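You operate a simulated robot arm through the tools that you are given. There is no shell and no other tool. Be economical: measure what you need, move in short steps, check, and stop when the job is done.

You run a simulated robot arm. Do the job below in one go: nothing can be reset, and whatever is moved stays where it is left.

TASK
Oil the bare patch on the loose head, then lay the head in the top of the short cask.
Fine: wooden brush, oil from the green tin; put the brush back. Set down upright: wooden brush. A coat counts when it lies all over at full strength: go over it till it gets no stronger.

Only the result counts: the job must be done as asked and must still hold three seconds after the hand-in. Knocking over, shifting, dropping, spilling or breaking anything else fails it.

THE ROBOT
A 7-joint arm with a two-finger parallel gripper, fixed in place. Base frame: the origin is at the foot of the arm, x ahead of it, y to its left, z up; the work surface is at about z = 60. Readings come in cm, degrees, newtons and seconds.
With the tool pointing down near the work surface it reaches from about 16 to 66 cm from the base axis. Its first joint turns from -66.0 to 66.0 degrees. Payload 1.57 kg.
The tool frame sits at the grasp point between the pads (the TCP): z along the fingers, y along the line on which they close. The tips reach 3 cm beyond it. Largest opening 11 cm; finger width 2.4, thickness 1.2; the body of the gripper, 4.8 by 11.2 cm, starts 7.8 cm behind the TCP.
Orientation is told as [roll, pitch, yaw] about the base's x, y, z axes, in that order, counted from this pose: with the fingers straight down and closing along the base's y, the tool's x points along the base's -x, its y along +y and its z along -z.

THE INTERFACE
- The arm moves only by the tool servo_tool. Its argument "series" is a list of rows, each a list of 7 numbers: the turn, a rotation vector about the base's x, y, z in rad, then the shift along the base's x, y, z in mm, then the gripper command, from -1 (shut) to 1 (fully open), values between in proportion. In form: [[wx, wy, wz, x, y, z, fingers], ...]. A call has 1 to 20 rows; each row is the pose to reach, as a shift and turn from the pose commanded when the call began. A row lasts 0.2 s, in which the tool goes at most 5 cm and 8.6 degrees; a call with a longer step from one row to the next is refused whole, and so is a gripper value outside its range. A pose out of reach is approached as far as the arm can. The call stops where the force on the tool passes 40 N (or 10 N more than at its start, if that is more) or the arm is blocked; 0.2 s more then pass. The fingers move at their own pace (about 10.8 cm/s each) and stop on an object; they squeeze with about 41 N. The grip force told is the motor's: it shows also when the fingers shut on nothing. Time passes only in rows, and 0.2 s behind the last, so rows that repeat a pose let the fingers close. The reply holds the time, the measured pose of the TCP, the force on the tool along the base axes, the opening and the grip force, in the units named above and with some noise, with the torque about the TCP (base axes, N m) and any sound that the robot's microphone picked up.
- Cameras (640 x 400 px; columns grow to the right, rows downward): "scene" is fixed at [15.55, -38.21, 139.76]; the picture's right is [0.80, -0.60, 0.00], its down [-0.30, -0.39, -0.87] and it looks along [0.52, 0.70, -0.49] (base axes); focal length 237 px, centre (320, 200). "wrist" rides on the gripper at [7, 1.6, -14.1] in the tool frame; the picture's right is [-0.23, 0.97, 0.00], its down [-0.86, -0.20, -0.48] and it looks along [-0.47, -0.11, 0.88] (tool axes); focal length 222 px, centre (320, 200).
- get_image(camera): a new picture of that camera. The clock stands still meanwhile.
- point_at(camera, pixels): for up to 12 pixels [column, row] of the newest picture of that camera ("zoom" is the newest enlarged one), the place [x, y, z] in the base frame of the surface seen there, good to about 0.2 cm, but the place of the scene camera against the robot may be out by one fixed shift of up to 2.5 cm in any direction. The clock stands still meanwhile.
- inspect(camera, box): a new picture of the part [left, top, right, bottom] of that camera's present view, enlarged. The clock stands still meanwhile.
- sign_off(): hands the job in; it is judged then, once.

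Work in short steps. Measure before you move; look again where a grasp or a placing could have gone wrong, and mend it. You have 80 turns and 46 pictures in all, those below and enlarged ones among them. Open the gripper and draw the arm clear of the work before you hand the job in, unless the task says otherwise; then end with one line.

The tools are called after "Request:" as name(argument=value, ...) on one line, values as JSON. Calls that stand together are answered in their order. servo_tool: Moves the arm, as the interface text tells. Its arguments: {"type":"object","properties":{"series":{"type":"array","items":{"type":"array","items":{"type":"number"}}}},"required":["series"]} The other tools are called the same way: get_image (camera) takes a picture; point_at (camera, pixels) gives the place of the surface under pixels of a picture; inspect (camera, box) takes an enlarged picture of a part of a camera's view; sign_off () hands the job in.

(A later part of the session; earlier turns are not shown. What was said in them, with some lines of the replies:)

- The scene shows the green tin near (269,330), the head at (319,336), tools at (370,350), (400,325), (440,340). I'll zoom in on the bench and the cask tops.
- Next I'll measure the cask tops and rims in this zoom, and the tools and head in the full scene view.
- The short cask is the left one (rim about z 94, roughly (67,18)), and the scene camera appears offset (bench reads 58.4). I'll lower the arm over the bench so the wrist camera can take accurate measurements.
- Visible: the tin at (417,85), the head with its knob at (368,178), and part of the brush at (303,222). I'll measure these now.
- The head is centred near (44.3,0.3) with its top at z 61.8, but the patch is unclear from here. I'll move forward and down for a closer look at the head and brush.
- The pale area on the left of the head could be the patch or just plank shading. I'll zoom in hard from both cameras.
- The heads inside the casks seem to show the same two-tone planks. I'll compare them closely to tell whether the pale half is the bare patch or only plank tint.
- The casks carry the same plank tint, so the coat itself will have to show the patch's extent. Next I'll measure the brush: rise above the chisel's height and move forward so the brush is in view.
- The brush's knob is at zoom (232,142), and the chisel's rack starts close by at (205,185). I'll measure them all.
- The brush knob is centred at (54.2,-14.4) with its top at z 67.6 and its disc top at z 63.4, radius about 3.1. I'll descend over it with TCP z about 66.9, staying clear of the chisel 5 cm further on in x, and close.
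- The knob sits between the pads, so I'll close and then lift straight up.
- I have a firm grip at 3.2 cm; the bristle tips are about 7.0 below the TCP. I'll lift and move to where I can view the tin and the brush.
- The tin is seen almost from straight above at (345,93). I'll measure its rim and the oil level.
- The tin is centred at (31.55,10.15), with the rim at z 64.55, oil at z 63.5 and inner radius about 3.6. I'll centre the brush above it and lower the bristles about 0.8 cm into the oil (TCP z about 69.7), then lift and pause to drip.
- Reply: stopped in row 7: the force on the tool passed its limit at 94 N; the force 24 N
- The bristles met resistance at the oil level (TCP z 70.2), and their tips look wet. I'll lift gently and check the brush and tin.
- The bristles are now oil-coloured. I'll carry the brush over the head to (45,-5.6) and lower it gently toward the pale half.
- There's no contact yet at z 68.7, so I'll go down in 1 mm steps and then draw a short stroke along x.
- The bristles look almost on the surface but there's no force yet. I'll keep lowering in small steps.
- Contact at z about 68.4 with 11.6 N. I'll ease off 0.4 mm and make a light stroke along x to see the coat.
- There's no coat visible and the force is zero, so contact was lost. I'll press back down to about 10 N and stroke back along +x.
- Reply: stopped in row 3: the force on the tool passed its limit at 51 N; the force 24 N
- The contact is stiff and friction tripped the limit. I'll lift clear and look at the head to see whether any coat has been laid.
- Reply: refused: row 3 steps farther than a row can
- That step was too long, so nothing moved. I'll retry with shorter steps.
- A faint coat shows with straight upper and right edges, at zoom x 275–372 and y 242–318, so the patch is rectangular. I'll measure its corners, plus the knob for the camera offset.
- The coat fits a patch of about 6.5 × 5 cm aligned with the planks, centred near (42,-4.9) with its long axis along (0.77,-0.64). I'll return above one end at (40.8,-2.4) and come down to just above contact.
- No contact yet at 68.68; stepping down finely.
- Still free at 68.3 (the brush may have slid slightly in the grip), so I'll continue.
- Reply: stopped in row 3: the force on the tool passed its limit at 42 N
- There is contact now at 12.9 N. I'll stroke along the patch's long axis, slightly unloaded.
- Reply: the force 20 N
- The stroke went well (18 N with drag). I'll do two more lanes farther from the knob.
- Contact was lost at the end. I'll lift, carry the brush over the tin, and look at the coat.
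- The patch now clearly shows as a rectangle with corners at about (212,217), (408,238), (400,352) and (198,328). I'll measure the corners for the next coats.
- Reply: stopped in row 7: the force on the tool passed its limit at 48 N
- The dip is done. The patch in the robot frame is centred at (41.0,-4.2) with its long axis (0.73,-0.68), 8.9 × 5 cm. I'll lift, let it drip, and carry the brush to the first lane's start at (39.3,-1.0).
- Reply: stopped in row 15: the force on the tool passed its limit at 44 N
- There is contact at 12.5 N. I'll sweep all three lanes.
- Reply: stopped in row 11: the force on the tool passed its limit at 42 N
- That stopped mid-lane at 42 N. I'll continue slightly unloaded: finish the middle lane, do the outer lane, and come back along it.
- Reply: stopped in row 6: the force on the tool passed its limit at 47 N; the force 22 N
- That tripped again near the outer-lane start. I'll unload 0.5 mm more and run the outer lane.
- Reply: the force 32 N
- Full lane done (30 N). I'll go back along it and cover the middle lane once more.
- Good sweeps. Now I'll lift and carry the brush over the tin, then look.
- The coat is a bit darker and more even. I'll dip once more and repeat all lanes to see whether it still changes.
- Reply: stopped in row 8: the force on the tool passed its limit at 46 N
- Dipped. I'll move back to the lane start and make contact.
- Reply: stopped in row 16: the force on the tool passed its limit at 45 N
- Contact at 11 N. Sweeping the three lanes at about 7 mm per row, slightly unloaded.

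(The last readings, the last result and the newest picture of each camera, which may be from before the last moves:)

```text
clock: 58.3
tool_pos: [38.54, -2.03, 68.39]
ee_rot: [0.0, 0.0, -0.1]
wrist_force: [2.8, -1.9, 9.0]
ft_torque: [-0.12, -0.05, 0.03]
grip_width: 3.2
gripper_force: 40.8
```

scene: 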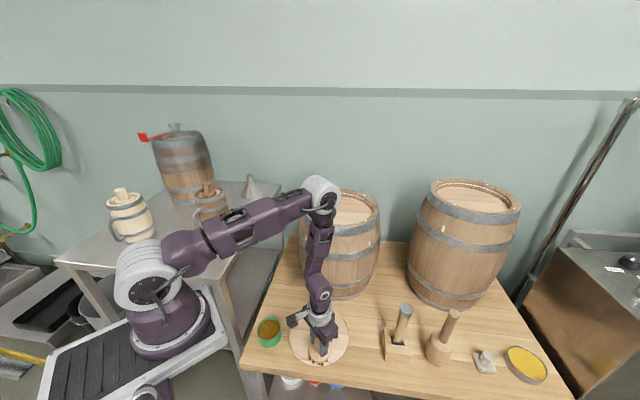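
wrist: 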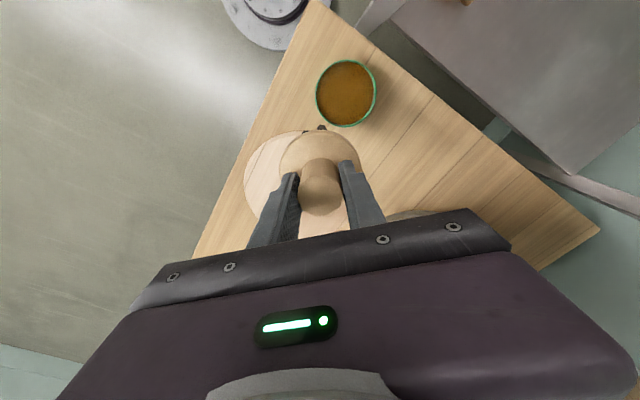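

Smooth. Now the outer lane there and back, then the inner lane again.

Request:
servo_tool(series=[[0, 0, 0, -8.5, -8.5, 0, -1], [0, 0, 0, -1.2, -15.3, 0, -1], [0, 0, 0, 6.1, -22.1, 0, -1], [0, 0, 0, 13.4, -28.9, 0, -1], [0, 0, 0, 20.7, -35.7, 0, -1], [0, 0, 0, 28, -42.5, 0, -1], [0, 0, 0, 35.3, -49.3, 0, -1], [0, 0, 0, 42.5, -56.1, 0, -1], [0, 0, 0, 33.5, -47.3, 0, -1], [0, 0, 0, 24.5, -38.5, 0, -1], [0, 0, 0, 16, -30.1, 0, -1], [0, 0, 0, 7.5, -22.1, 0, -1], [0, 0, 0, -0.5, -15.3, 0, -1], [0, 0, 0, -8.5, -8.5, 0, -1], [0, 0, 0, 0, 0, 0, -1], [0, 0, 0, 8.4, 8.5, 0, -1]])

```text
clock: 58.8
tool_pos: [37.85, -2.83, 68.47]
ee_rot: [0.2, 0.1, 0.1]
wrist_force: [-1.5, 2.0, 20.3]
ft_torque: [-0.38, -0.23, 0.01]
grip_width: 3.19
gripper_force: 40.2
stopped in row 2: the force on the tool passed its limit at 48 N (the readings are from after the stop); the commanded pose is now the measured one
```

It tripped at the same corner (the surface seems slightly higher there). I'll unload 0.5 mm and run the outer lane and back.

Request:
servo_tool(series=[[0, 0, 0, 0, 0, 0.5, -1], [0, 0, 0, 6.8, -6.7, 0.5, -1], [0, 0, 0, 13.6, -13.4, 0.4, -1], [0, 0, 0, 20.4, -20.1, 0.3, -1], [0, 0, 0, 27.2, -26.8, 0.2, -1], [0, 0, 0, 34, -33.5, 0.2, -1], [0, 0, 0, 40.8, -40.3, 0.2, -1], [0, 0, 0, 47.6, -47.1, 0.2, -1], [0, 0, 0, 40.8, -40.3, 0.3, -1], [0, 0, 0, 34, -33.5, 0.3, -1], [0, 0, 0, 27.2, -26.8, 0.3, -1], [0, 0, 0, 20.4, -20.1, 0.4, -1], [0, 0, 0, 13.6, -13.4, 0.5, -1], [0, 0, 0, 8, -2, 0.5, -1], [0, 0, 0, 8, 8, 0.5, -1], [0, 0, 0, 14, 18, 0.4, -1]])

```text
clock: 62.2
tool_pos: [39.14, -1.03, 68.44]
ee_rot: [0.2, 0.3, 0.0]
wrist_force: [-4.6, -7.3, 21.7]
ft_torque: [-0.34, -0.25, -0.1]
grip_width: 3.16
gripper_force: 40.4
```

One more inner lane to the right end, then lift over the tin and compare.

Request:
servo_tool(series=[[0, 0, 0, 0, 0, 0.2, -1], [0, 0, 0, 7.3, -6.8, 0.2, -1], [0, 0, 0, 14.6, -13.6, 0.2, -1], [0, 0, 0, 21.9, -20.4, 0.2, -1], [0, 0, 0, 29.2, -27.2, 0.2, -1], [0, 0, 0, 36.5, -34, 0.2, -1], [0, 0, 0, 43.8, -40.8, 0.2, -1], [0, 0, 0, 51.2, -47.6, 0.2, -1], [0, 0, 0, 47, -52.4, 0.2, -1], [0, 0, 0, 40, -60, 0.2, -1], [0, 0, 0, 40, -60, 5, -1], [0, 0, 0, 40, -60, 45, -1], [0, 0, 0, 40, -60, 85, -1]])

Request:
servo_tool(series=[[0, 0, 0, -25, 37, 0, -1], [0, 0, 0, -50, 74, 0, -1], [0, 0, 0, -75, 111, 0, -1], [0, 0, 0, -100, 145, 0, -1], [0, 0, 0, -115, 170, 0, -1], [0, 0, 0, -115, 170, 0, -1]])

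Request:
inspect(camera="scene", box=[283, 310, 355, 365])

```text
clock: 65.0
tool_pos: [43.18, -6.86, 77.06]
ee_rot: [0.3, 0.2, 0.0]
wrist_force: [0.5, -0.3, -0.9]
ft_torque: [-0.02, -0.02, -0.02]
grip_width: 3.18
gripper_force: 40.8
```

```text
clock: 66.4
tool_pos: [31.65, 10.1, 76.84]
ee_rot: [0.1, 0.2, 0.1]
wrist_force: [-0.4, -0.4, -1.8]
ft_torque: [0.02, 0.01, -0.03]
grip_width: 3.18
gripper_force: 40.4
```

```text
7.27 times, centred on (319, 338) of scene
```

zoom: 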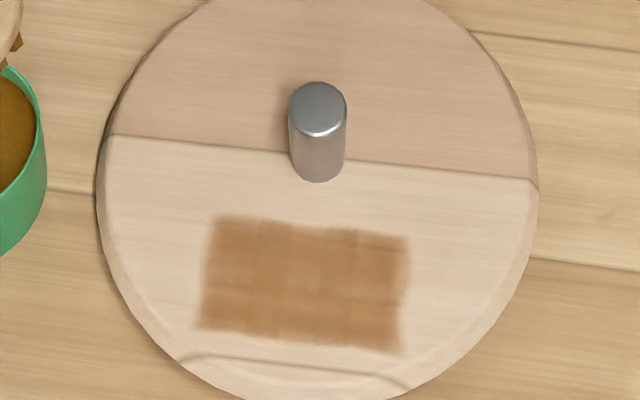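

It looks almost unchanged. A closer zoom will show evenness and weak spots.

Request:
inspect(camera="scene", box=[302, 336, 344, 362])

```text
15.24 times, centred on (323, 349) of scene
```

zoom: 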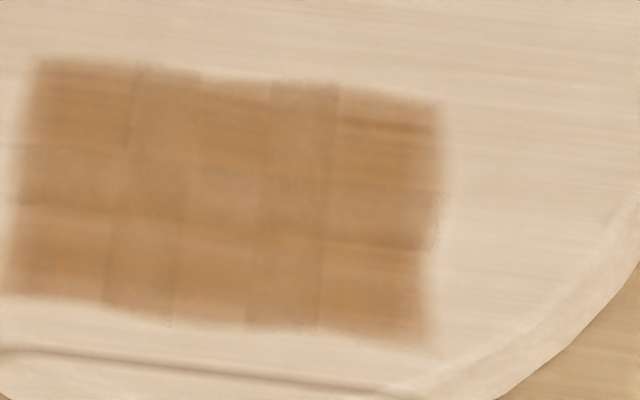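

The grid cells look nearly even but with slight tone differences. I'll do one more dip and a full pass to be sure it's saturated.

Request:
servo_tool(series=[[-0.002, -0.002, 0, 0, 0, -30, -1], [-0.002, -0.002, 0, 0, 0, -50, -1], [-0.002, -0.002, 0, 0, 0, -60, -1], [-0.002, -0.002, 0, 0, 0, -63, -1], [-0.002, -0.002, 0, 0, 0, -65, -1], [-0.002, -0.002, 0, 0, 0, -66, -1], [-0.002, -0.002, 0, 0, 0, -66.5, -1], [-0.002, -0.002, 0, 0, 0, -67, -1], [-0.002, -0.002, 0, 0, 0, -67.5, -1]])

```text
clock: 68.4
tool_pos: [31.8, 9.91, 70.17]
ee_rot: [0.1, -0.2, 0.1]
wrist_force: [1.5, 0.6, 30.0]
ft_torque: [-0.07, 0.11, -0.01]
grip_width: 3.18
gripper_force: 40.3
```

Dipped (30 N on the oil). Back to the lane start.

Request:
servo_tool(series=[[0, 0, 0, 0, 0, 5, -1], [0, 0, 0, 0, 0, 40, -1], [0, 0, 0, 0, 0, 68, -1], [0, 0, 0, 0, 0, 68, -1], [0, 0, 0, 25, -37, 68, -1], [0, 0, 0, 50, -74, 68, -1], [0, 0, 0, 76, -111, 68, -1], [0, 0, 0, 76, -111, 30, -1], [0, 0, 0, 76, -111, 0, -1], [0, 0, 0, 76, -111, -10, -1], [0, 0, 0, 76, -111, -14, -1], [0, 0, 0, 76, -111, -15.5, -1], [0, 0, 0, 76, -111, -16, -1], [0, 0, 0, 76, -111, -16.5, -1], [0, 0, 0, 76, -111, -17, -1], [0, 0, 0, 76, -111, -17.4, -1], [0, 0, 0, 76, -111, -17.8, -1], [0, 0, 0, 76, -111, -18.2, -1]])

```text
clock: 72.2
tool_pos: [39.4, -1.17, 68.42]
ee_rot: [0.1, 0.0, 0.2]
wrist_force: [1.4, 2.5, 26.9]
ft_torque: [-0.02, 0.22, -0.03]
grip_width: 3.17
gripper_force: 40.2
```

Contact at 27 N. I'll unload slightly and sweep lanes one and two.

Request:
servo_tool(series=[[0, 0, 0, 0, 0, 0.7, -1], [0, 0, 0, 7.3, -6.8, 0.7, -1], [0, 0, 0, 14.6, -13.6, 0.7, -1], [0, 0, 0, 21.9, -20.4, 0.7, -1], [0, 0, 0, 29.2, -27.2, 0.7, -1], [0, 0, 0, 36.5, -34, 0.7, -1], [0, 0, 0, 43.8, -40.8, 0.7, -1], [0, 0, 0, 51.2, -47.6, 0.7, -1], [0, 0, 0, 47, -52.4, 0.7, -1], [0, 0, 0, 42.7, -57.2, 0.7, -1], [0, 0, 0, 35.4, -50.4, 0.7, -1], [0, 0, 0, 28.1, -43.6, 0.7, -1], [0, 0, 0, 20.9, -36.8, 0.7, -1], [0, 0, 0, 13.6, -30, 0.7, -1], [0, 0, 0, 6.3, -23.2, 0.7, -1], [0, 0, 0, -1, -16.4, 0.7, -1], [0, 0, 0, -8.3, -9.6, 0.7, -1]])

```text
clock: 75.8
tool_pos: [38.51, -2.11, 68.44]
ee_rot: [0.1, -0.2, 0.3]
wrist_force: [4.2, -4.9, 18.2]
ft_torque: [-0.23, -0.11, 0.08]
grip_width: 3.19
gripper_force: 40.4
```

Now the outer lane there and back with a bit more unloading, ending on the inner lane.

Request:
servo_tool(series=[[0, 0, 0, 0, 0, 0.5, -1], [0, 0, 0, -7, -8.5, 0.6, -1], [0, 0, 0, 0.3, -15.3, 0.6, -1], [0, 0, 0, 7.6, -22.1, 0.5, -1], [0, 0, 0, 14.9, -28.9, 0.4, -1], [0, 0, 0, 22.2, -35.7, 0.3, -1], [0, 0, 0, 29.5, -42.5, 0.2, -1], [0, 0, 0, 36, -49.3, 0.2, -1], [0, 0, 0, 42.5, -56.1, 0.2, -1], [0, 0, 0, 33.5, -47.3, 0.3, -1], [0, 0, 0, 24.5, -38.5, 0.4, -1], [0, 0, 0, 16, -30.1, 0.5, -1], [0, 0, 0, 7.5, -22.1, 0.5, -1], [0, 0, 0, 1, -14, 0.5, -1]])

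```text
clock: 78.8
tool_pos: [38.69, -3.61, 68.4]
ee_rot: [0.1, 0.0, -0.1]
wrist_force: [-0.6, 0.3, -1.8]
ft_torque: [0.04, -0.03, 0.01]
grip_width: 3.2
gripper_force: 40.4
```

Lifting over the tin to compare again.

Request:
servo_tool(series=[[0, 0, 0, 0, 0, 5, -1], [0, 0, 0, 0, 0, 45, -1], [0, 0, 0, 0, 0, 85, -1], [0, 0, 0, -20, 40, 85, -1], [0, 0, 0, -40, 80, 85, -1], [0, 0, 0, -60, 115, 85, -1], [0, 0, 0, -71, 137, 85, -1], [0, 0, 0, -71, 137, 85, -1]])

Request:
inspect(camera="scene", box=[302, 336, 344, 362])

```text
clock: 80.6
tool_pos: [31.63, 10.28, 76.94]
ee_rot: [0.1, -0.1, 0.0]
wrist_force: [0.1, 0.1, -0.8]
ft_torque: [0.0, 0.0, -0.01]
grip_width: 3.17
gripper_force: 40.1
```

```text
15.24 times, centred on (323, 349) of scene
```

zoom: 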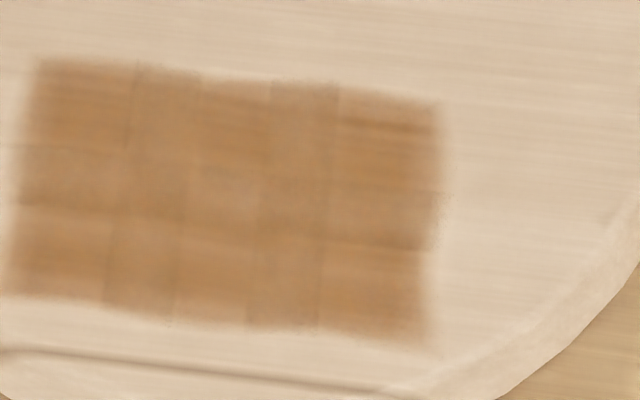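

The view is identical to the previous one, so the coat is saturated. Now I'll take the brush back to its place at (54.13,-14.47), staying high until above it.

Request:
servo_tool(series=[[0, 0, 0, 0, 0, 40, -1], [0, 0, 0, 0, 0, 70, -1], [0, 0, 0, 28, -31, 70, -1], [0, 0, 0, 56, -62, 70, -1], [0, 0, 0, 84, -93, 70, -1], [0, 0, 0, 112, -124, 70, -1], [0, 0, 0, 140, -155, 70, -1], [0, 0, 0, 168, -186, 70, -1], [0, 0, 0, 196, -217, 70, -1], [0, 0, 0, 225, -247, 70, -1], [0, 0, 0, 225, -247, 70, -1], [0, 0, 0, 225, -247, 30, -1], [0, 0, 0, 225, -247, -10, -1], [0, 0, 0, 225, -247, -50, -1], [0, 0, 0, 225, -247, -80, -1], [0, 0, 0, 225, -247, -90, -1], [0, 0, 0, 225, -247, -94, -1], [0, 0, 0, 225, -247, -94, -1]])

```text
clock: 84.4
tool_pos: [54.12, -14.55, 67.41]
ee_rot: [0.1, 0.0, 0.1]
wrist_force: [-0.2, 0.4, -0.6]
ft_torque: [0.02, -0.01, 0.02]
grip_width: 3.16
gripper_force: 39.9
```

Hovering at 67.4; lowering gently to find the bench.

Request:
servo_tool(series=[[0, 0, 0, 0, 0, -3, -1], [0, 0, 0, 0, 0, -5, -1], [0, 0, 0, 0, 0, -6, -1], [0, 0, 0, 0, 0, -6.7, -1], [0, 0, 0, 0, 0, -7.3, -1], [0, 0, 0, 0, 0, -7.8, -1], [0, 0, 0, 0, 0, -8.3, -1], [0, 0, 0, 0, 0, -8.8, -1], [0, 0, 0, 0, 0, -9.2, -1]])

```text
clock: 86.4
tool_pos: [54.07, -14.52, 66.67]
ee_rot: [0.1, 0.0, 0.0]
wrist_force: [-1.6, 1.9, 10.7]
ft_torque: [-0.28, 0.23, -0.08]
grip_width: 3.19
gripper_force: 40.5
```

The brush is on the bench (10.7 N). I'll open and rise straight up.

Request:
servo_tool(series=[[0, 0, 0, 0, 0, 0.5, 0.2], [0, 0, 0, 0, 0, 0.5, 0.2], [0, 0, 0, 0, 0, 0.5, 0.2], [0, 0, 0, 0, 0, 10, 0.2], [0, 0, 0, 0, 0, 40, 0.2], [0, 0, 0, 0, 0, 80, 0.2], [0, 0, 0, 0, 0, 125, 0.2], [0, 0, 0, 0, 0, 170, 0.2], [0, 0, 0, 0, 0, 215, 0.2]])

Request:
get_image(camera="wrist")

```text
clock: 88.4
tool_pos: [53.78, -14.4, 88.07]
ee_rot: [0.1, 0.0, 0.1]
wrist_force: [-0.2, -0.3, 0.2]
ft_torque: [0.0, 0.0, -0.02]
grip_width: 6.6
gripper_force: 0.0
```

```text
13 pictures are left
```

wrist: 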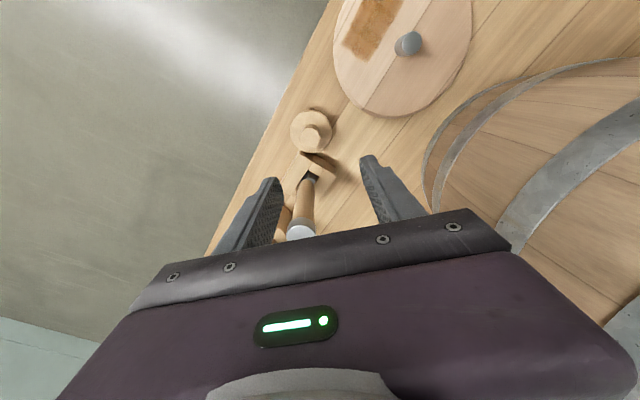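

The brush stands upright at (313,135). Checking its place, the head's knob and its rim.

Request:
point_at(camera="wrist", pixels=[[313, 137], [292, 128], [331, 128], [405, 43], [398, 44], [413, 43], [405, 52], [334, 40], [471, 45], [395, 116], [440, 100]])

```text
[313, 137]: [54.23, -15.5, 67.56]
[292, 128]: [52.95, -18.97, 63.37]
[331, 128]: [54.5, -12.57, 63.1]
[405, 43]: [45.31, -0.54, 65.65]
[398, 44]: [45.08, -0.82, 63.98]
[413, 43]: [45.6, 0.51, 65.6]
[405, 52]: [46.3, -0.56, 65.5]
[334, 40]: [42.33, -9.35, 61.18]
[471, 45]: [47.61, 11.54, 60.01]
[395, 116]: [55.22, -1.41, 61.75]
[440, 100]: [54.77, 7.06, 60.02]
```

The brush reading is about 1 cm off in y from before. I'll verify with the same scene zoom as at the start.

Request:
inspect(camera="scene", box=[240, 290, 400, 390])

```text
4.00 times, centred on (320, 340) of scene
```

zoom: 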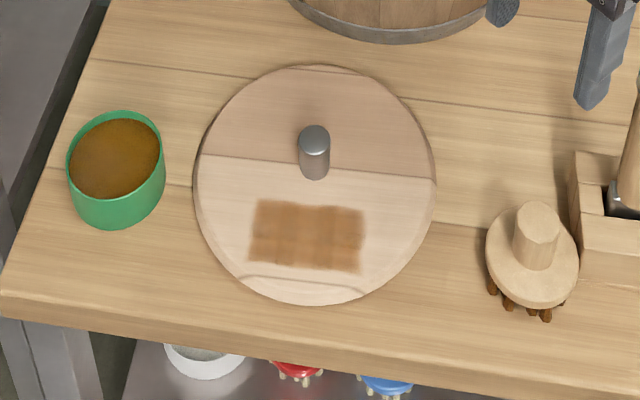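

The brush stands upright but ended about 1 cm off in -y. I'll go back down over its original place and close gently, so the pads centre it there, then reopen slowly.

Request:
servo_tool(series=[[0, 0, 0, 0, 0, -50, 0.45], [0, 0, 0, 0, 0, -100, 0.45], [0, 0, 0, 0, 0, -150, 0.45], [0, 0, 0, 0, 0, -190, 0.45], [0, 0, 0, 0, 0, -205, 0.45], [0, 0, 0, 0, 0, -210, 0.45], [0, 0, 0, 0, 0, -210, 0.1], [0, 0, 0, 0, 0, -210, -0.1], [0, 0, 0, 0, 0, -210, -0.25], [0, 0, 0, 0, 0, -210, -0.35], [0, 0, 0, 0, 0, -210, -0.4], [0, 0, 0, 0, 0, -210, -0.42], [0, 0, 0, 0, 0, -210, -0.42]])

```text
clock: 91.2
tool_pos: [54.11, -14.44, 67.21]
ee_rot: [0.1, 0.0, 0.1]
wrist_force: [-0.2, 0.0, -0.1]
ft_torque: [-0.02, 0.01, -0.01]
grip_width: 3.24
gripper_force: 0.3
```

Pads at 3.24 cm, just touching the knob. Opening slowly, then rising.

Request:
servo_tool(series=[[0, 0, 0, 0, 0, 0, -0.38], [0, 0, 0, 0, 0, 0, -0.33], [0, 0, 0, 0, 0, 0, -0.25], [0, 0, 0, 0, 0, 0, -0.1], [0, 0, 0, 0, 0, 0, 0.1], [0, 0, 0, 0, 0, 0, 0.2], [0, 0, 0, 0, 0, 15, 0.2], [0, 0, 0, 0, 0, 50, 0.2], [0, 0, 0, 0, 0, 95, 0.2], [0, 0, 0, 0, 0, 140, 0.2], [0, 0, 0, 0, 0, 185, 0.2], [0, 0, 0, 0, 0, 230, 0.2]])

Request:
inspect(camera="scene", box=[240, 290, 400, 390])

```text
clock: 93.8
tool_pos: [53.97, -14.4, 90.16]
ee_rot: [0.2, 0.1, 0.0]
wrist_force: [1.1, -0.1, -0.2]
ft_torque: [-0.03, -0.01, -0.04]
grip_width: 6.62
gripper_force: 0.0
```

```text
4.00 times, centred on (320, 340) of scene
```

zoom: 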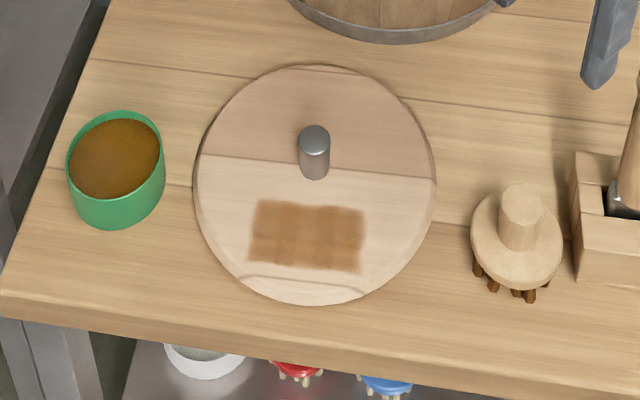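

The brush is back exactly in its original pose. Next I'll rise and move toward the short cask with the gripper open to view its top.

Request:
servo_tool(series=[[0, 0, 0, 0, 0, 45, 1], [0, 0, 0, 0, 0, 90, 1], [0, 0, 0, -10, 0, 135, 1], [0, 0, 0, -20, 0, 180, 1], [0, 0, 0, -20, 0, 220, 1], [0, 0, 0, -20, 45, 230, 1], [0, 0, 0, -15, 90, 235, 1], [0, 0, 0, -10, 135, 240, 1], [0, 0, 0, 0, 180, 240, 1], [0, 0, 0, 10, 225, 240, 1], [0, 0, 0, 20, 270, 240, 1], [0, 0, 0, 30, 310, 240, 1], [0, 0, 0, 30, 310, 240, 1]])

Request:
get_image(camera="wrist")

```text
clock: 96.6
tool_pos: [57.1, 16.54, 113.97]
ee_rot: [0.1, -0.1, 0.1]
wrist_force: [0.3, -0.5, -0.2]
ft_torque: [0.02, 0.01, 0.01]
grip_width: 11.0
gripper_force: 0.0
```

```text
10 pictures are left
```

wrist: 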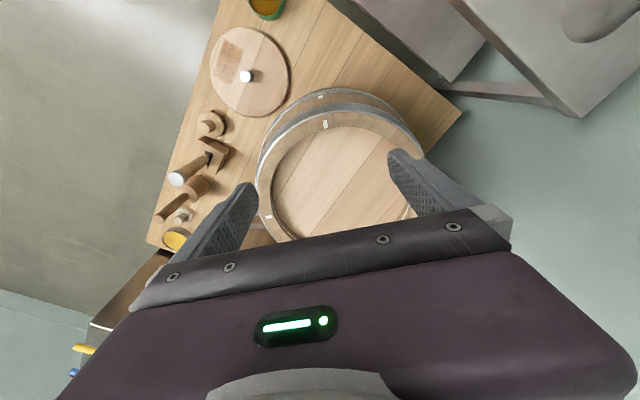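

The cask's top is well in view: rim from (260,195) to about (420,150). I'll measure the inner and outer rim and the floor.

Request:
point_at(camera="wrist", pixels=[[264, 195], [292, 135], [340, 118], [385, 132], [276, 195], [300, 145], [340, 127], [380, 142], [330, 190], [290, 228], [270, 225], [350, 225]])

Request:
inspect(camera="wrist", box=[240, 80, 440, 250])

```text
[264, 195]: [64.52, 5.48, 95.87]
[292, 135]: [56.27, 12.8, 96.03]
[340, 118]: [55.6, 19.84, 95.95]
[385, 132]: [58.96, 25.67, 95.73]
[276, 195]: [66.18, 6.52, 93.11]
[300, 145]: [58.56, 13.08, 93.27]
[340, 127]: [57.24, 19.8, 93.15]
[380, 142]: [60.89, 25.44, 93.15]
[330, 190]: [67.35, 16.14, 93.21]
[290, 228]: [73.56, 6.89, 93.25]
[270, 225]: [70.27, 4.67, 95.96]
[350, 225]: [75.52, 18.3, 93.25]
```

```text
2.35 times, centred on (340, 165) of wrist
```

zoom: 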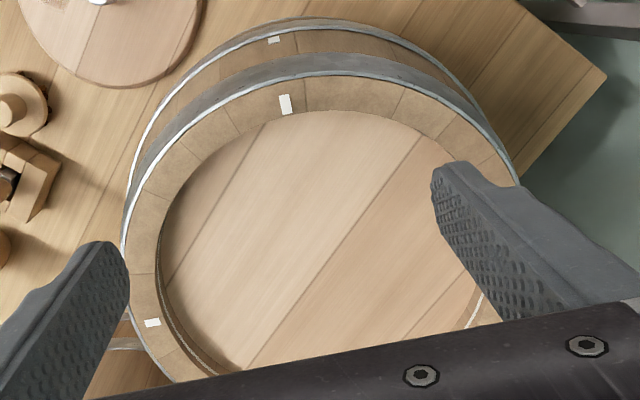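

Sampling along the rim's inner lip.

Request:
point_at(camera="zoom", pixels=[[340, 107], [250, 133], [195, 175], [163, 225], [154, 280], [165, 325], [185, 352], [405, 120], [440, 143], [150, 250], [215, 372], [490, 315]])

```text
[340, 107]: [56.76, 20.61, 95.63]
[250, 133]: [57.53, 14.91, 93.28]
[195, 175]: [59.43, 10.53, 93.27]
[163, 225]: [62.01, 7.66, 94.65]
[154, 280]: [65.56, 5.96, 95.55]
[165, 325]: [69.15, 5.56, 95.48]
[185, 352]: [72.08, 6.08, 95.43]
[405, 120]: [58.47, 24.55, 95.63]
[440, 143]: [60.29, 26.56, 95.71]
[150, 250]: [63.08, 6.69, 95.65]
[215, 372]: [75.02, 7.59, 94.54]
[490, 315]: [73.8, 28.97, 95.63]
```

The recess is centred at about (68.1,17.5) with radius 11.9, floor z 93.2 and lip 95.7; the head (R 10) fits. Radius 70.4 is near the reach limit, so I'll test it empty at z about 100 (tips at 97, above the lip).

Request:
servo_tool(series=[[0, 0, 0, 25, 2, 0, 0], [0, 0, 0, 50, 4, -20, 0], [0, 0, 0, 75, 6, -60, 0], [0, 0, 0, 95, 8, -100, 0], [0, 0, 0, 110, 10, -135, 0], [0, 0, 0, 110, 10, -135, 0], [0, 0, 0, 110, 10, -135, 0]])

```text
clock: 98.2
tool_pos: [66.32, 16.73, 100.32]
ee_rot: [0.2, 0.0, -0.1]
wrist_force: [1.1, 0.2, -0.4]
ft_torque: [0.01, 0.03, -0.02]
grip_width: 5.51
gripper_force: 0.0
out of reach, approached as far as the arm can: row 2, 3, 4, 5, 6, 7
```

Straight down falls about 2 cm short of the centre. Tilting the tool outward about base y should extend reach (the pads stay vertical, so the head can stay level). I'll test a 15° tilt here, empty.

Request:
servo_tool(series=[[0, 0, 0, -20, 0, 20, 0], [0, -0.13, 0, -20, 0, 20, 0], [0, -0.262, 0, -10, 5, 20, 0], [0, -0.262, 0, 0, 8, 10, 0], [0, -0.262, 0, 14, 8, 0, 0], [0, -0.262, 0, 14, 8, 0, 0]])

```text
clock: 99.6
tool_pos: [67.79, 17.55, 100.73]
ee_rot: [0.1, -14.9, 0.0]
wrist_force: [0.3, -0.5, -0.1]
ft_torque: [0.01, 0.03, -0.02]
grip_width: 5.54
gripper_force: 0.1
```

Reach is fine with the 15° tilt: (67.8,17.55,100.7). Keeping the tilt, I'll retreat up and back to above the head's knob.

Request:
servo_tool(series=[[0, 0, 0, -20, 0, 40, 0], [0, 0, 0, -50, 0, 75, 0], [0, 0, 0, -80, -20, 105, 0], [0, 0, 0, -110, -50, 115, 0], [0, 0, 0, -140, -80, 115, 0], [0, 0, 0, -170, -115, 115, 0], [0, 0, 0, -200, -150, 115, 0], [0, 0, 0, -232, -174, 100, 0], [0, 0, 0, -232, -174, 55, 0], [0, 0, 0, -232, -174, 10, 0], [0, 0, 0, -232, -174, -35, 0], [0, 0, 0, -232, -174, -80, 0], [0, 0, 0, -232, -174, -125, 0], [0, 0, 0, -232, -174, -170, 0], [0, 0, 0, -232, -174, -215, 0], [0, 0, 0, -232, -174, -260, 0], [0, 0, 0, -232, -174, -290, 0], [0, 0, 0, -232, -174, -290, 0]])

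Request:
get_image(camera="wrist")

```text
clock: 103.4
tool_pos: [44.47, 0.06, 71.7]
ee_rot: [0.2, -14.9, 0.1]
wrist_force: [-0.4, -0.7, -0.2]
ft_torque: [-0.03, 0.0, 0.01]
grip_width: 5.48
gripper_force: 0.0
```

```text
8 pictures are left
```

wrist: 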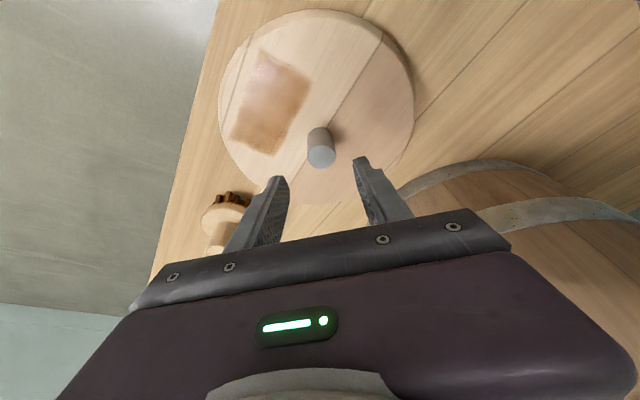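

The knob sits between the open fingers at (321,155). I'll measure its top and sides.

Request:
point_at(camera="wrist", pixels=[[321, 156], [311, 154], [332, 152], [321, 165], [321, 148], [320, 135], [220, 110], [412, 110], [305, 14], [355, 60]])

```text
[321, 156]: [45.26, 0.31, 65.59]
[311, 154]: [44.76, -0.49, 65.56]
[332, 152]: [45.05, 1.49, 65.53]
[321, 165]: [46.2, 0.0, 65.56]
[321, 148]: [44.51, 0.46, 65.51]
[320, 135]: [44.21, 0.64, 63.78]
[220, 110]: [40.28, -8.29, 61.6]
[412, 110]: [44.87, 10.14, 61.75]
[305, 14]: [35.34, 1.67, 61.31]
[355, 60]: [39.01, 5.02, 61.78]
```

The knob is centred at (45.2,0.35) with its top at z 65.6. I'll descend to TCP (44.8,0.35,65.3) and close.

Request:
servo_tool(series=[[0, 0, 0, 3.3, 2.9, 0, 0], [0, 0, 0, 3.3, 2.9, -35, 0], [0, 0, 0, 3.3, 2.9, -55, 0], [0, 0, 0, 3.3, 2.9, -62, 0], [0, 0, 0, 3.3, 2.9, -62, 0], [0, 0, 0, 3.3, 2.9, -62, -0.3], [0, 0, 0, 3.3, 2.9, -62, -0.5], [0, 0, 0, 3.3, 2.9, -62, -0.6], [0, 0, 0, 3.3, 2.9, -62, -0.7], [0, 0, 0, 3.3, 2.9, -62, -1], [0, 0, 0, 3.3, 2.9, -62, -1], [0, 0, 0, 3.3, 2.9, -62, -1]])

```text
clock: 106.0
tool_pos: [44.84, 0.58, 65.43]
ee_rot: [0.0, -15.1, 0.1]
wrist_force: [-0.4, -0.2, 0.4]
ft_torque: [-0.03, -0.03, 0.04]
grip_width: 2.68
gripper_force: 37.6
```

Gripped at 2.68 cm. I'll lift a few cm and check the load and level.

Request:
servo_tool(series=[[0, 0, 0, 0, 0, 5, -1], [0, 0, 0, 0, 0, 20, -1], [0, 0, 0, 0, 0, 50, -1], [0, 0, 0, 0, 0, 80, -1], [0, 0, 0, 0, 0, 80, -1]])

Request:
inspect(camera="scene", box=[240, 270, 400, 370])

```text
clock: 107.2
tool_pos: [44.96, 0.53, 73.25]
ee_rot: [0.1, -14.9, 0.2]
wrist_force: [-0.6, -0.2, -4.3]
ft_torque: [-0.03, 0.02, -0.01]
grip_width: 2.67
gripper_force: 37.6
```

```text
4.00 times, centred on (320, 320) of scene
```

zoom: 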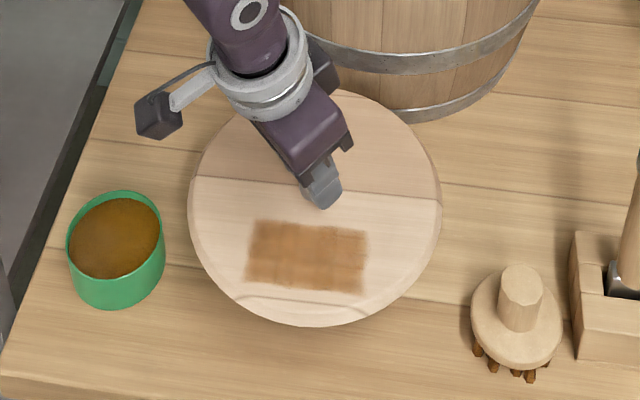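

The head hangs level and the coat is intact. I'll rise straight up above the cask's lip.

Request:
servo_tool(series=[[0, 0, 0, 0, 0, 30, -1], [0, 0, 0, 0, 0, 65, -1], [0, 0, 0, 0, 0, 100, -1], [0, 0, 0, 0, 0, 135, -1], [0, 0, 0, 0, 0, 170, -1], [0, 0, 0, 0, 0, 205, -1], [0, 0, 0, 0, 0, 240, -1], [0, 0, 0, 0, 0, 275, -1], [0, 0, 0, 0, 0, 310, -1], [0, 0, 0, 0, 0, 335, -1], [0, 0, 0, 0, 0, 335, -1]])

```text
clock: 109.6
tool_pos: [44.77, 0.51, 106.96]
ee_rot: [0.3, -14.9, 0.1]
wrist_force: [-0.7, -0.3, -4.2]
ft_torque: [0.01, 0.03, 0.03]
grip_width: 2.71
gripper_force: 37.6
```

Head bottom is at about z 101.6, above the lip. I'll move across to above the recess.

Request:
servo_tool(series=[[0, 0, 0, 20, 15, 0, -1], [0, 0, 0, 45, 34, 0, -1], [0, 0, 0, 75, 56, 0, -1], [0, 0, 0, 105, 78, 0, -1], [0, 0, 0, 135, 100, 0, -1], [0, 0, 0, 165, 122, 0, -1], [0, 0, 0, 190, 141, 0, -1], [0, 0, 0, 212, 158, 0, -1], [0, 0, 0, 229, 170, 0, -1], [0, 0, 0, 229, 170, 0, -1], [0, 0, 0, 229, 170, 0, -1]])

Request:
inspect(camera="scene", box=[280, 160, 400, 250])

```text
clock: 112.0
tool_pos: [67.7, 17.39, 107.0]
ee_rot: [0.1, -15.0, 0.1]
wrist_force: [0.0, 0.3, -4.2]
ft_torque: [0.0, 0.04, 0.0]
grip_width: 2.68
gripper_force: 37.4
```

```text
4.44 times, centred on (340, 205) of scene
```

zoom: 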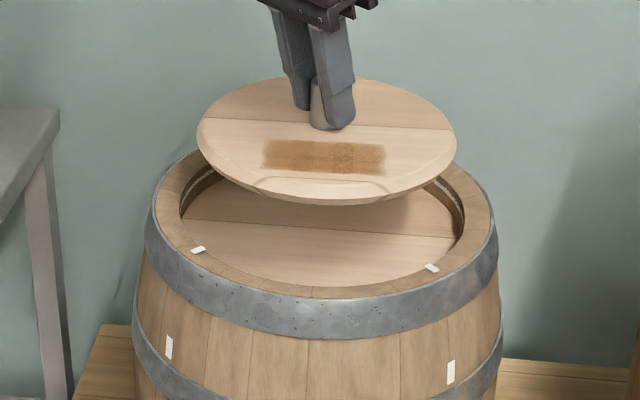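

The head is level and centred above the recess. Lowering slowly.

Request:
servo_tool(series=[[0, 0, 0, 0, 0, -20, -1], [0, 0, 0, 0, 0, -40, -1], [0, 0, 0, 0, 0, -52, -1], [0, 0, 0, 0, 0, -60, -1], [0, 0, 0, 0, 0, -67, -1], [0, 0, 0, 0, 0, -72, -1], [0, 0, 0, 0, 0, -76, -1], [0, 0, 0, 0, 0, -78, -1], [0, 0, 0, 0, 0, -79, -1], [0, 0, 0, 0, 0, -79, -1]])

```text
clock: 114.2
tool_pos: [67.69, 17.61, 99.08]
ee_rot: [0.0, -15.0, 0.2]
wrist_force: [0.5, 0.8, -4.8]
ft_torque: [0.01, 0.04, 0.02]
grip_width: 2.66
gripper_force: 38.1
```

The head is inside the lip with no contact yet; going down in sub-millimetre steps.

Request:
servo_tool(series=[[0, 0, 0, 0, 0, -1, -1], [0, 0, 0, 0, 0, -2, -1], [0, 0, 0, 0, 0, -3, -1], [0, 0, 0, 0, 0, -3.7, -1], [0, 0, 0, 0, 0, -4.4, -1], [0, 0, 0, 0, 0, -5, -1], [0, 0, 0, 0, 0, -5.5, -1], [0, 0, 0, 0, 0, -6, -1]])

```text
clock: 116.0
tool_pos: [67.74, 17.52, 98.58]
ee_rot: [0.1, -15.3, 0.1]
wrist_force: [-6.9, -6.0, 26.7]
ft_torque: [-0.06, 0.3, -0.02]
grip_width: 2.7
gripper_force: 38.3
```

It's seated: TCP z 98.58, matching the floor. I'll unload slightly, look before releasing, then open slowly.

Request:
servo_tool(series=[[0, 0, 0, 0, 0, 0.8, -1], [0, 0, 0, 0, 0, 1, -1]])

Request:
inspect(camera="scene", box=[280, 160, 400, 250])

```text
clock: 116.6
tool_pos: [67.91, 17.44, 98.62]
ee_rot: [0.0, -15.1, 0.1]
wrist_force: [6.7, -4.8, 19.8]
ft_torque: [0.03, -0.62, -0.01]
grip_width: 2.7
gripper_force: 37.3
```

```text
4.44 times, centred on (340, 205) of scene
```

zoom: 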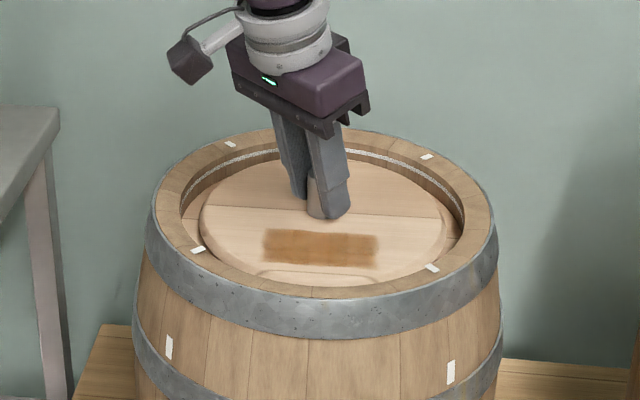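

The head lies flat within the lip. Opening slowly, then backing straight up.

Request:
servo_tool(series=[[0, 0, 0, 0, 0, 0, -0.7], [0, 0, 0, 0, 0, 0, -0.5], [0, 0, 0, 0, 0, 0, -0.42], [0, 0, 0, 0, 0, 0, -0.3], [0, 0, 0, 0, 0, 0, -0.15], [0, 0, 0, 0, 0, 0, 0], [0, 0, 0, 0, 0, 0, 0.1], [0, 0, 0, 0, 0, 15, 0.1], [0, 0, 0, -5, 0, 50, 0.1], [0, 0, 0, -15, 0, 90, 0.1], [0, 0, 0, -40, -10, 125, 0.1], [0, 0, 0, -80, -30, 140, 0.1], [0, 0, 0, -120, -55, 140, 0.1], [0, 0, 0, -160, -80, 140, 0.1], [0, 0, 0, -200, -105, 150, 0.1], [0, 0, 0, -200, -105, 150, 0.1]])

Request:
get_image(camera="scene")

Request:
inspect(camera="scene", box=[280, 160, 400, 250])

```text
clock: 120.0
tool_pos: [47.74, 6.79, 113.57]
ee_rot: [0.1, -14.9, 0.1]
wrist_force: [0.7, -1.0, -0.2]
ft_torque: [0.0, -0.01, -0.02]
grip_width: 6.06
gripper_force: 0.0
```

```text
4 pictures are left
```

scene: 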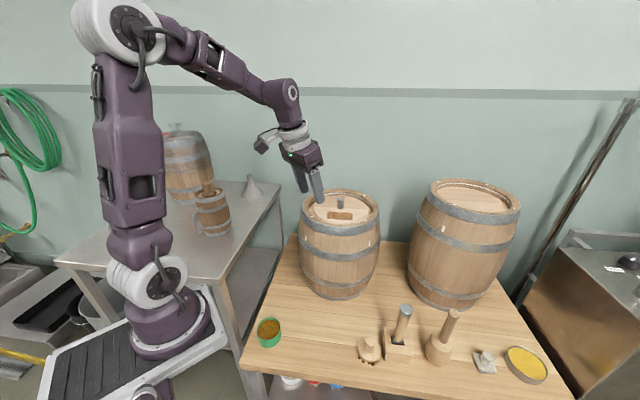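

```text
4.44 times, centred on (340, 205) of scene
```

zoom: 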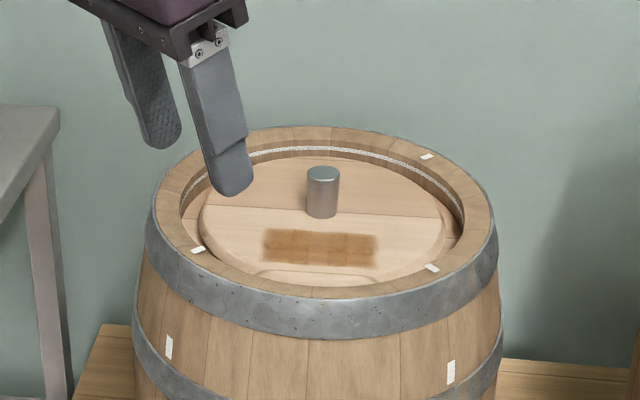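

The head lies in the cask with its coat intact, everything else is in place and the arm is clear. A quick check that it's level and centred.

Request:
point_at(camera="zoom", pixels=[[215, 235], [435, 225], [320, 160], [340, 272], [300, 215], [322, 172]])

```text
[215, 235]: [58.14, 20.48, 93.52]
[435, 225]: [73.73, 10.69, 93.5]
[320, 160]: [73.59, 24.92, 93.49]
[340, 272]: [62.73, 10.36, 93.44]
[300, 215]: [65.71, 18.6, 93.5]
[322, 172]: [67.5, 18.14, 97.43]
```

The surface is level (z 93.44–93.52 across the head) and centred, so I'm handing in.

Request:
sign_off()

```text
The job is handed in.
```

The bare patch is oiled until a further coat made no visible change, the head lies level in the top of the short cask, and the brush stands upright back in its place.
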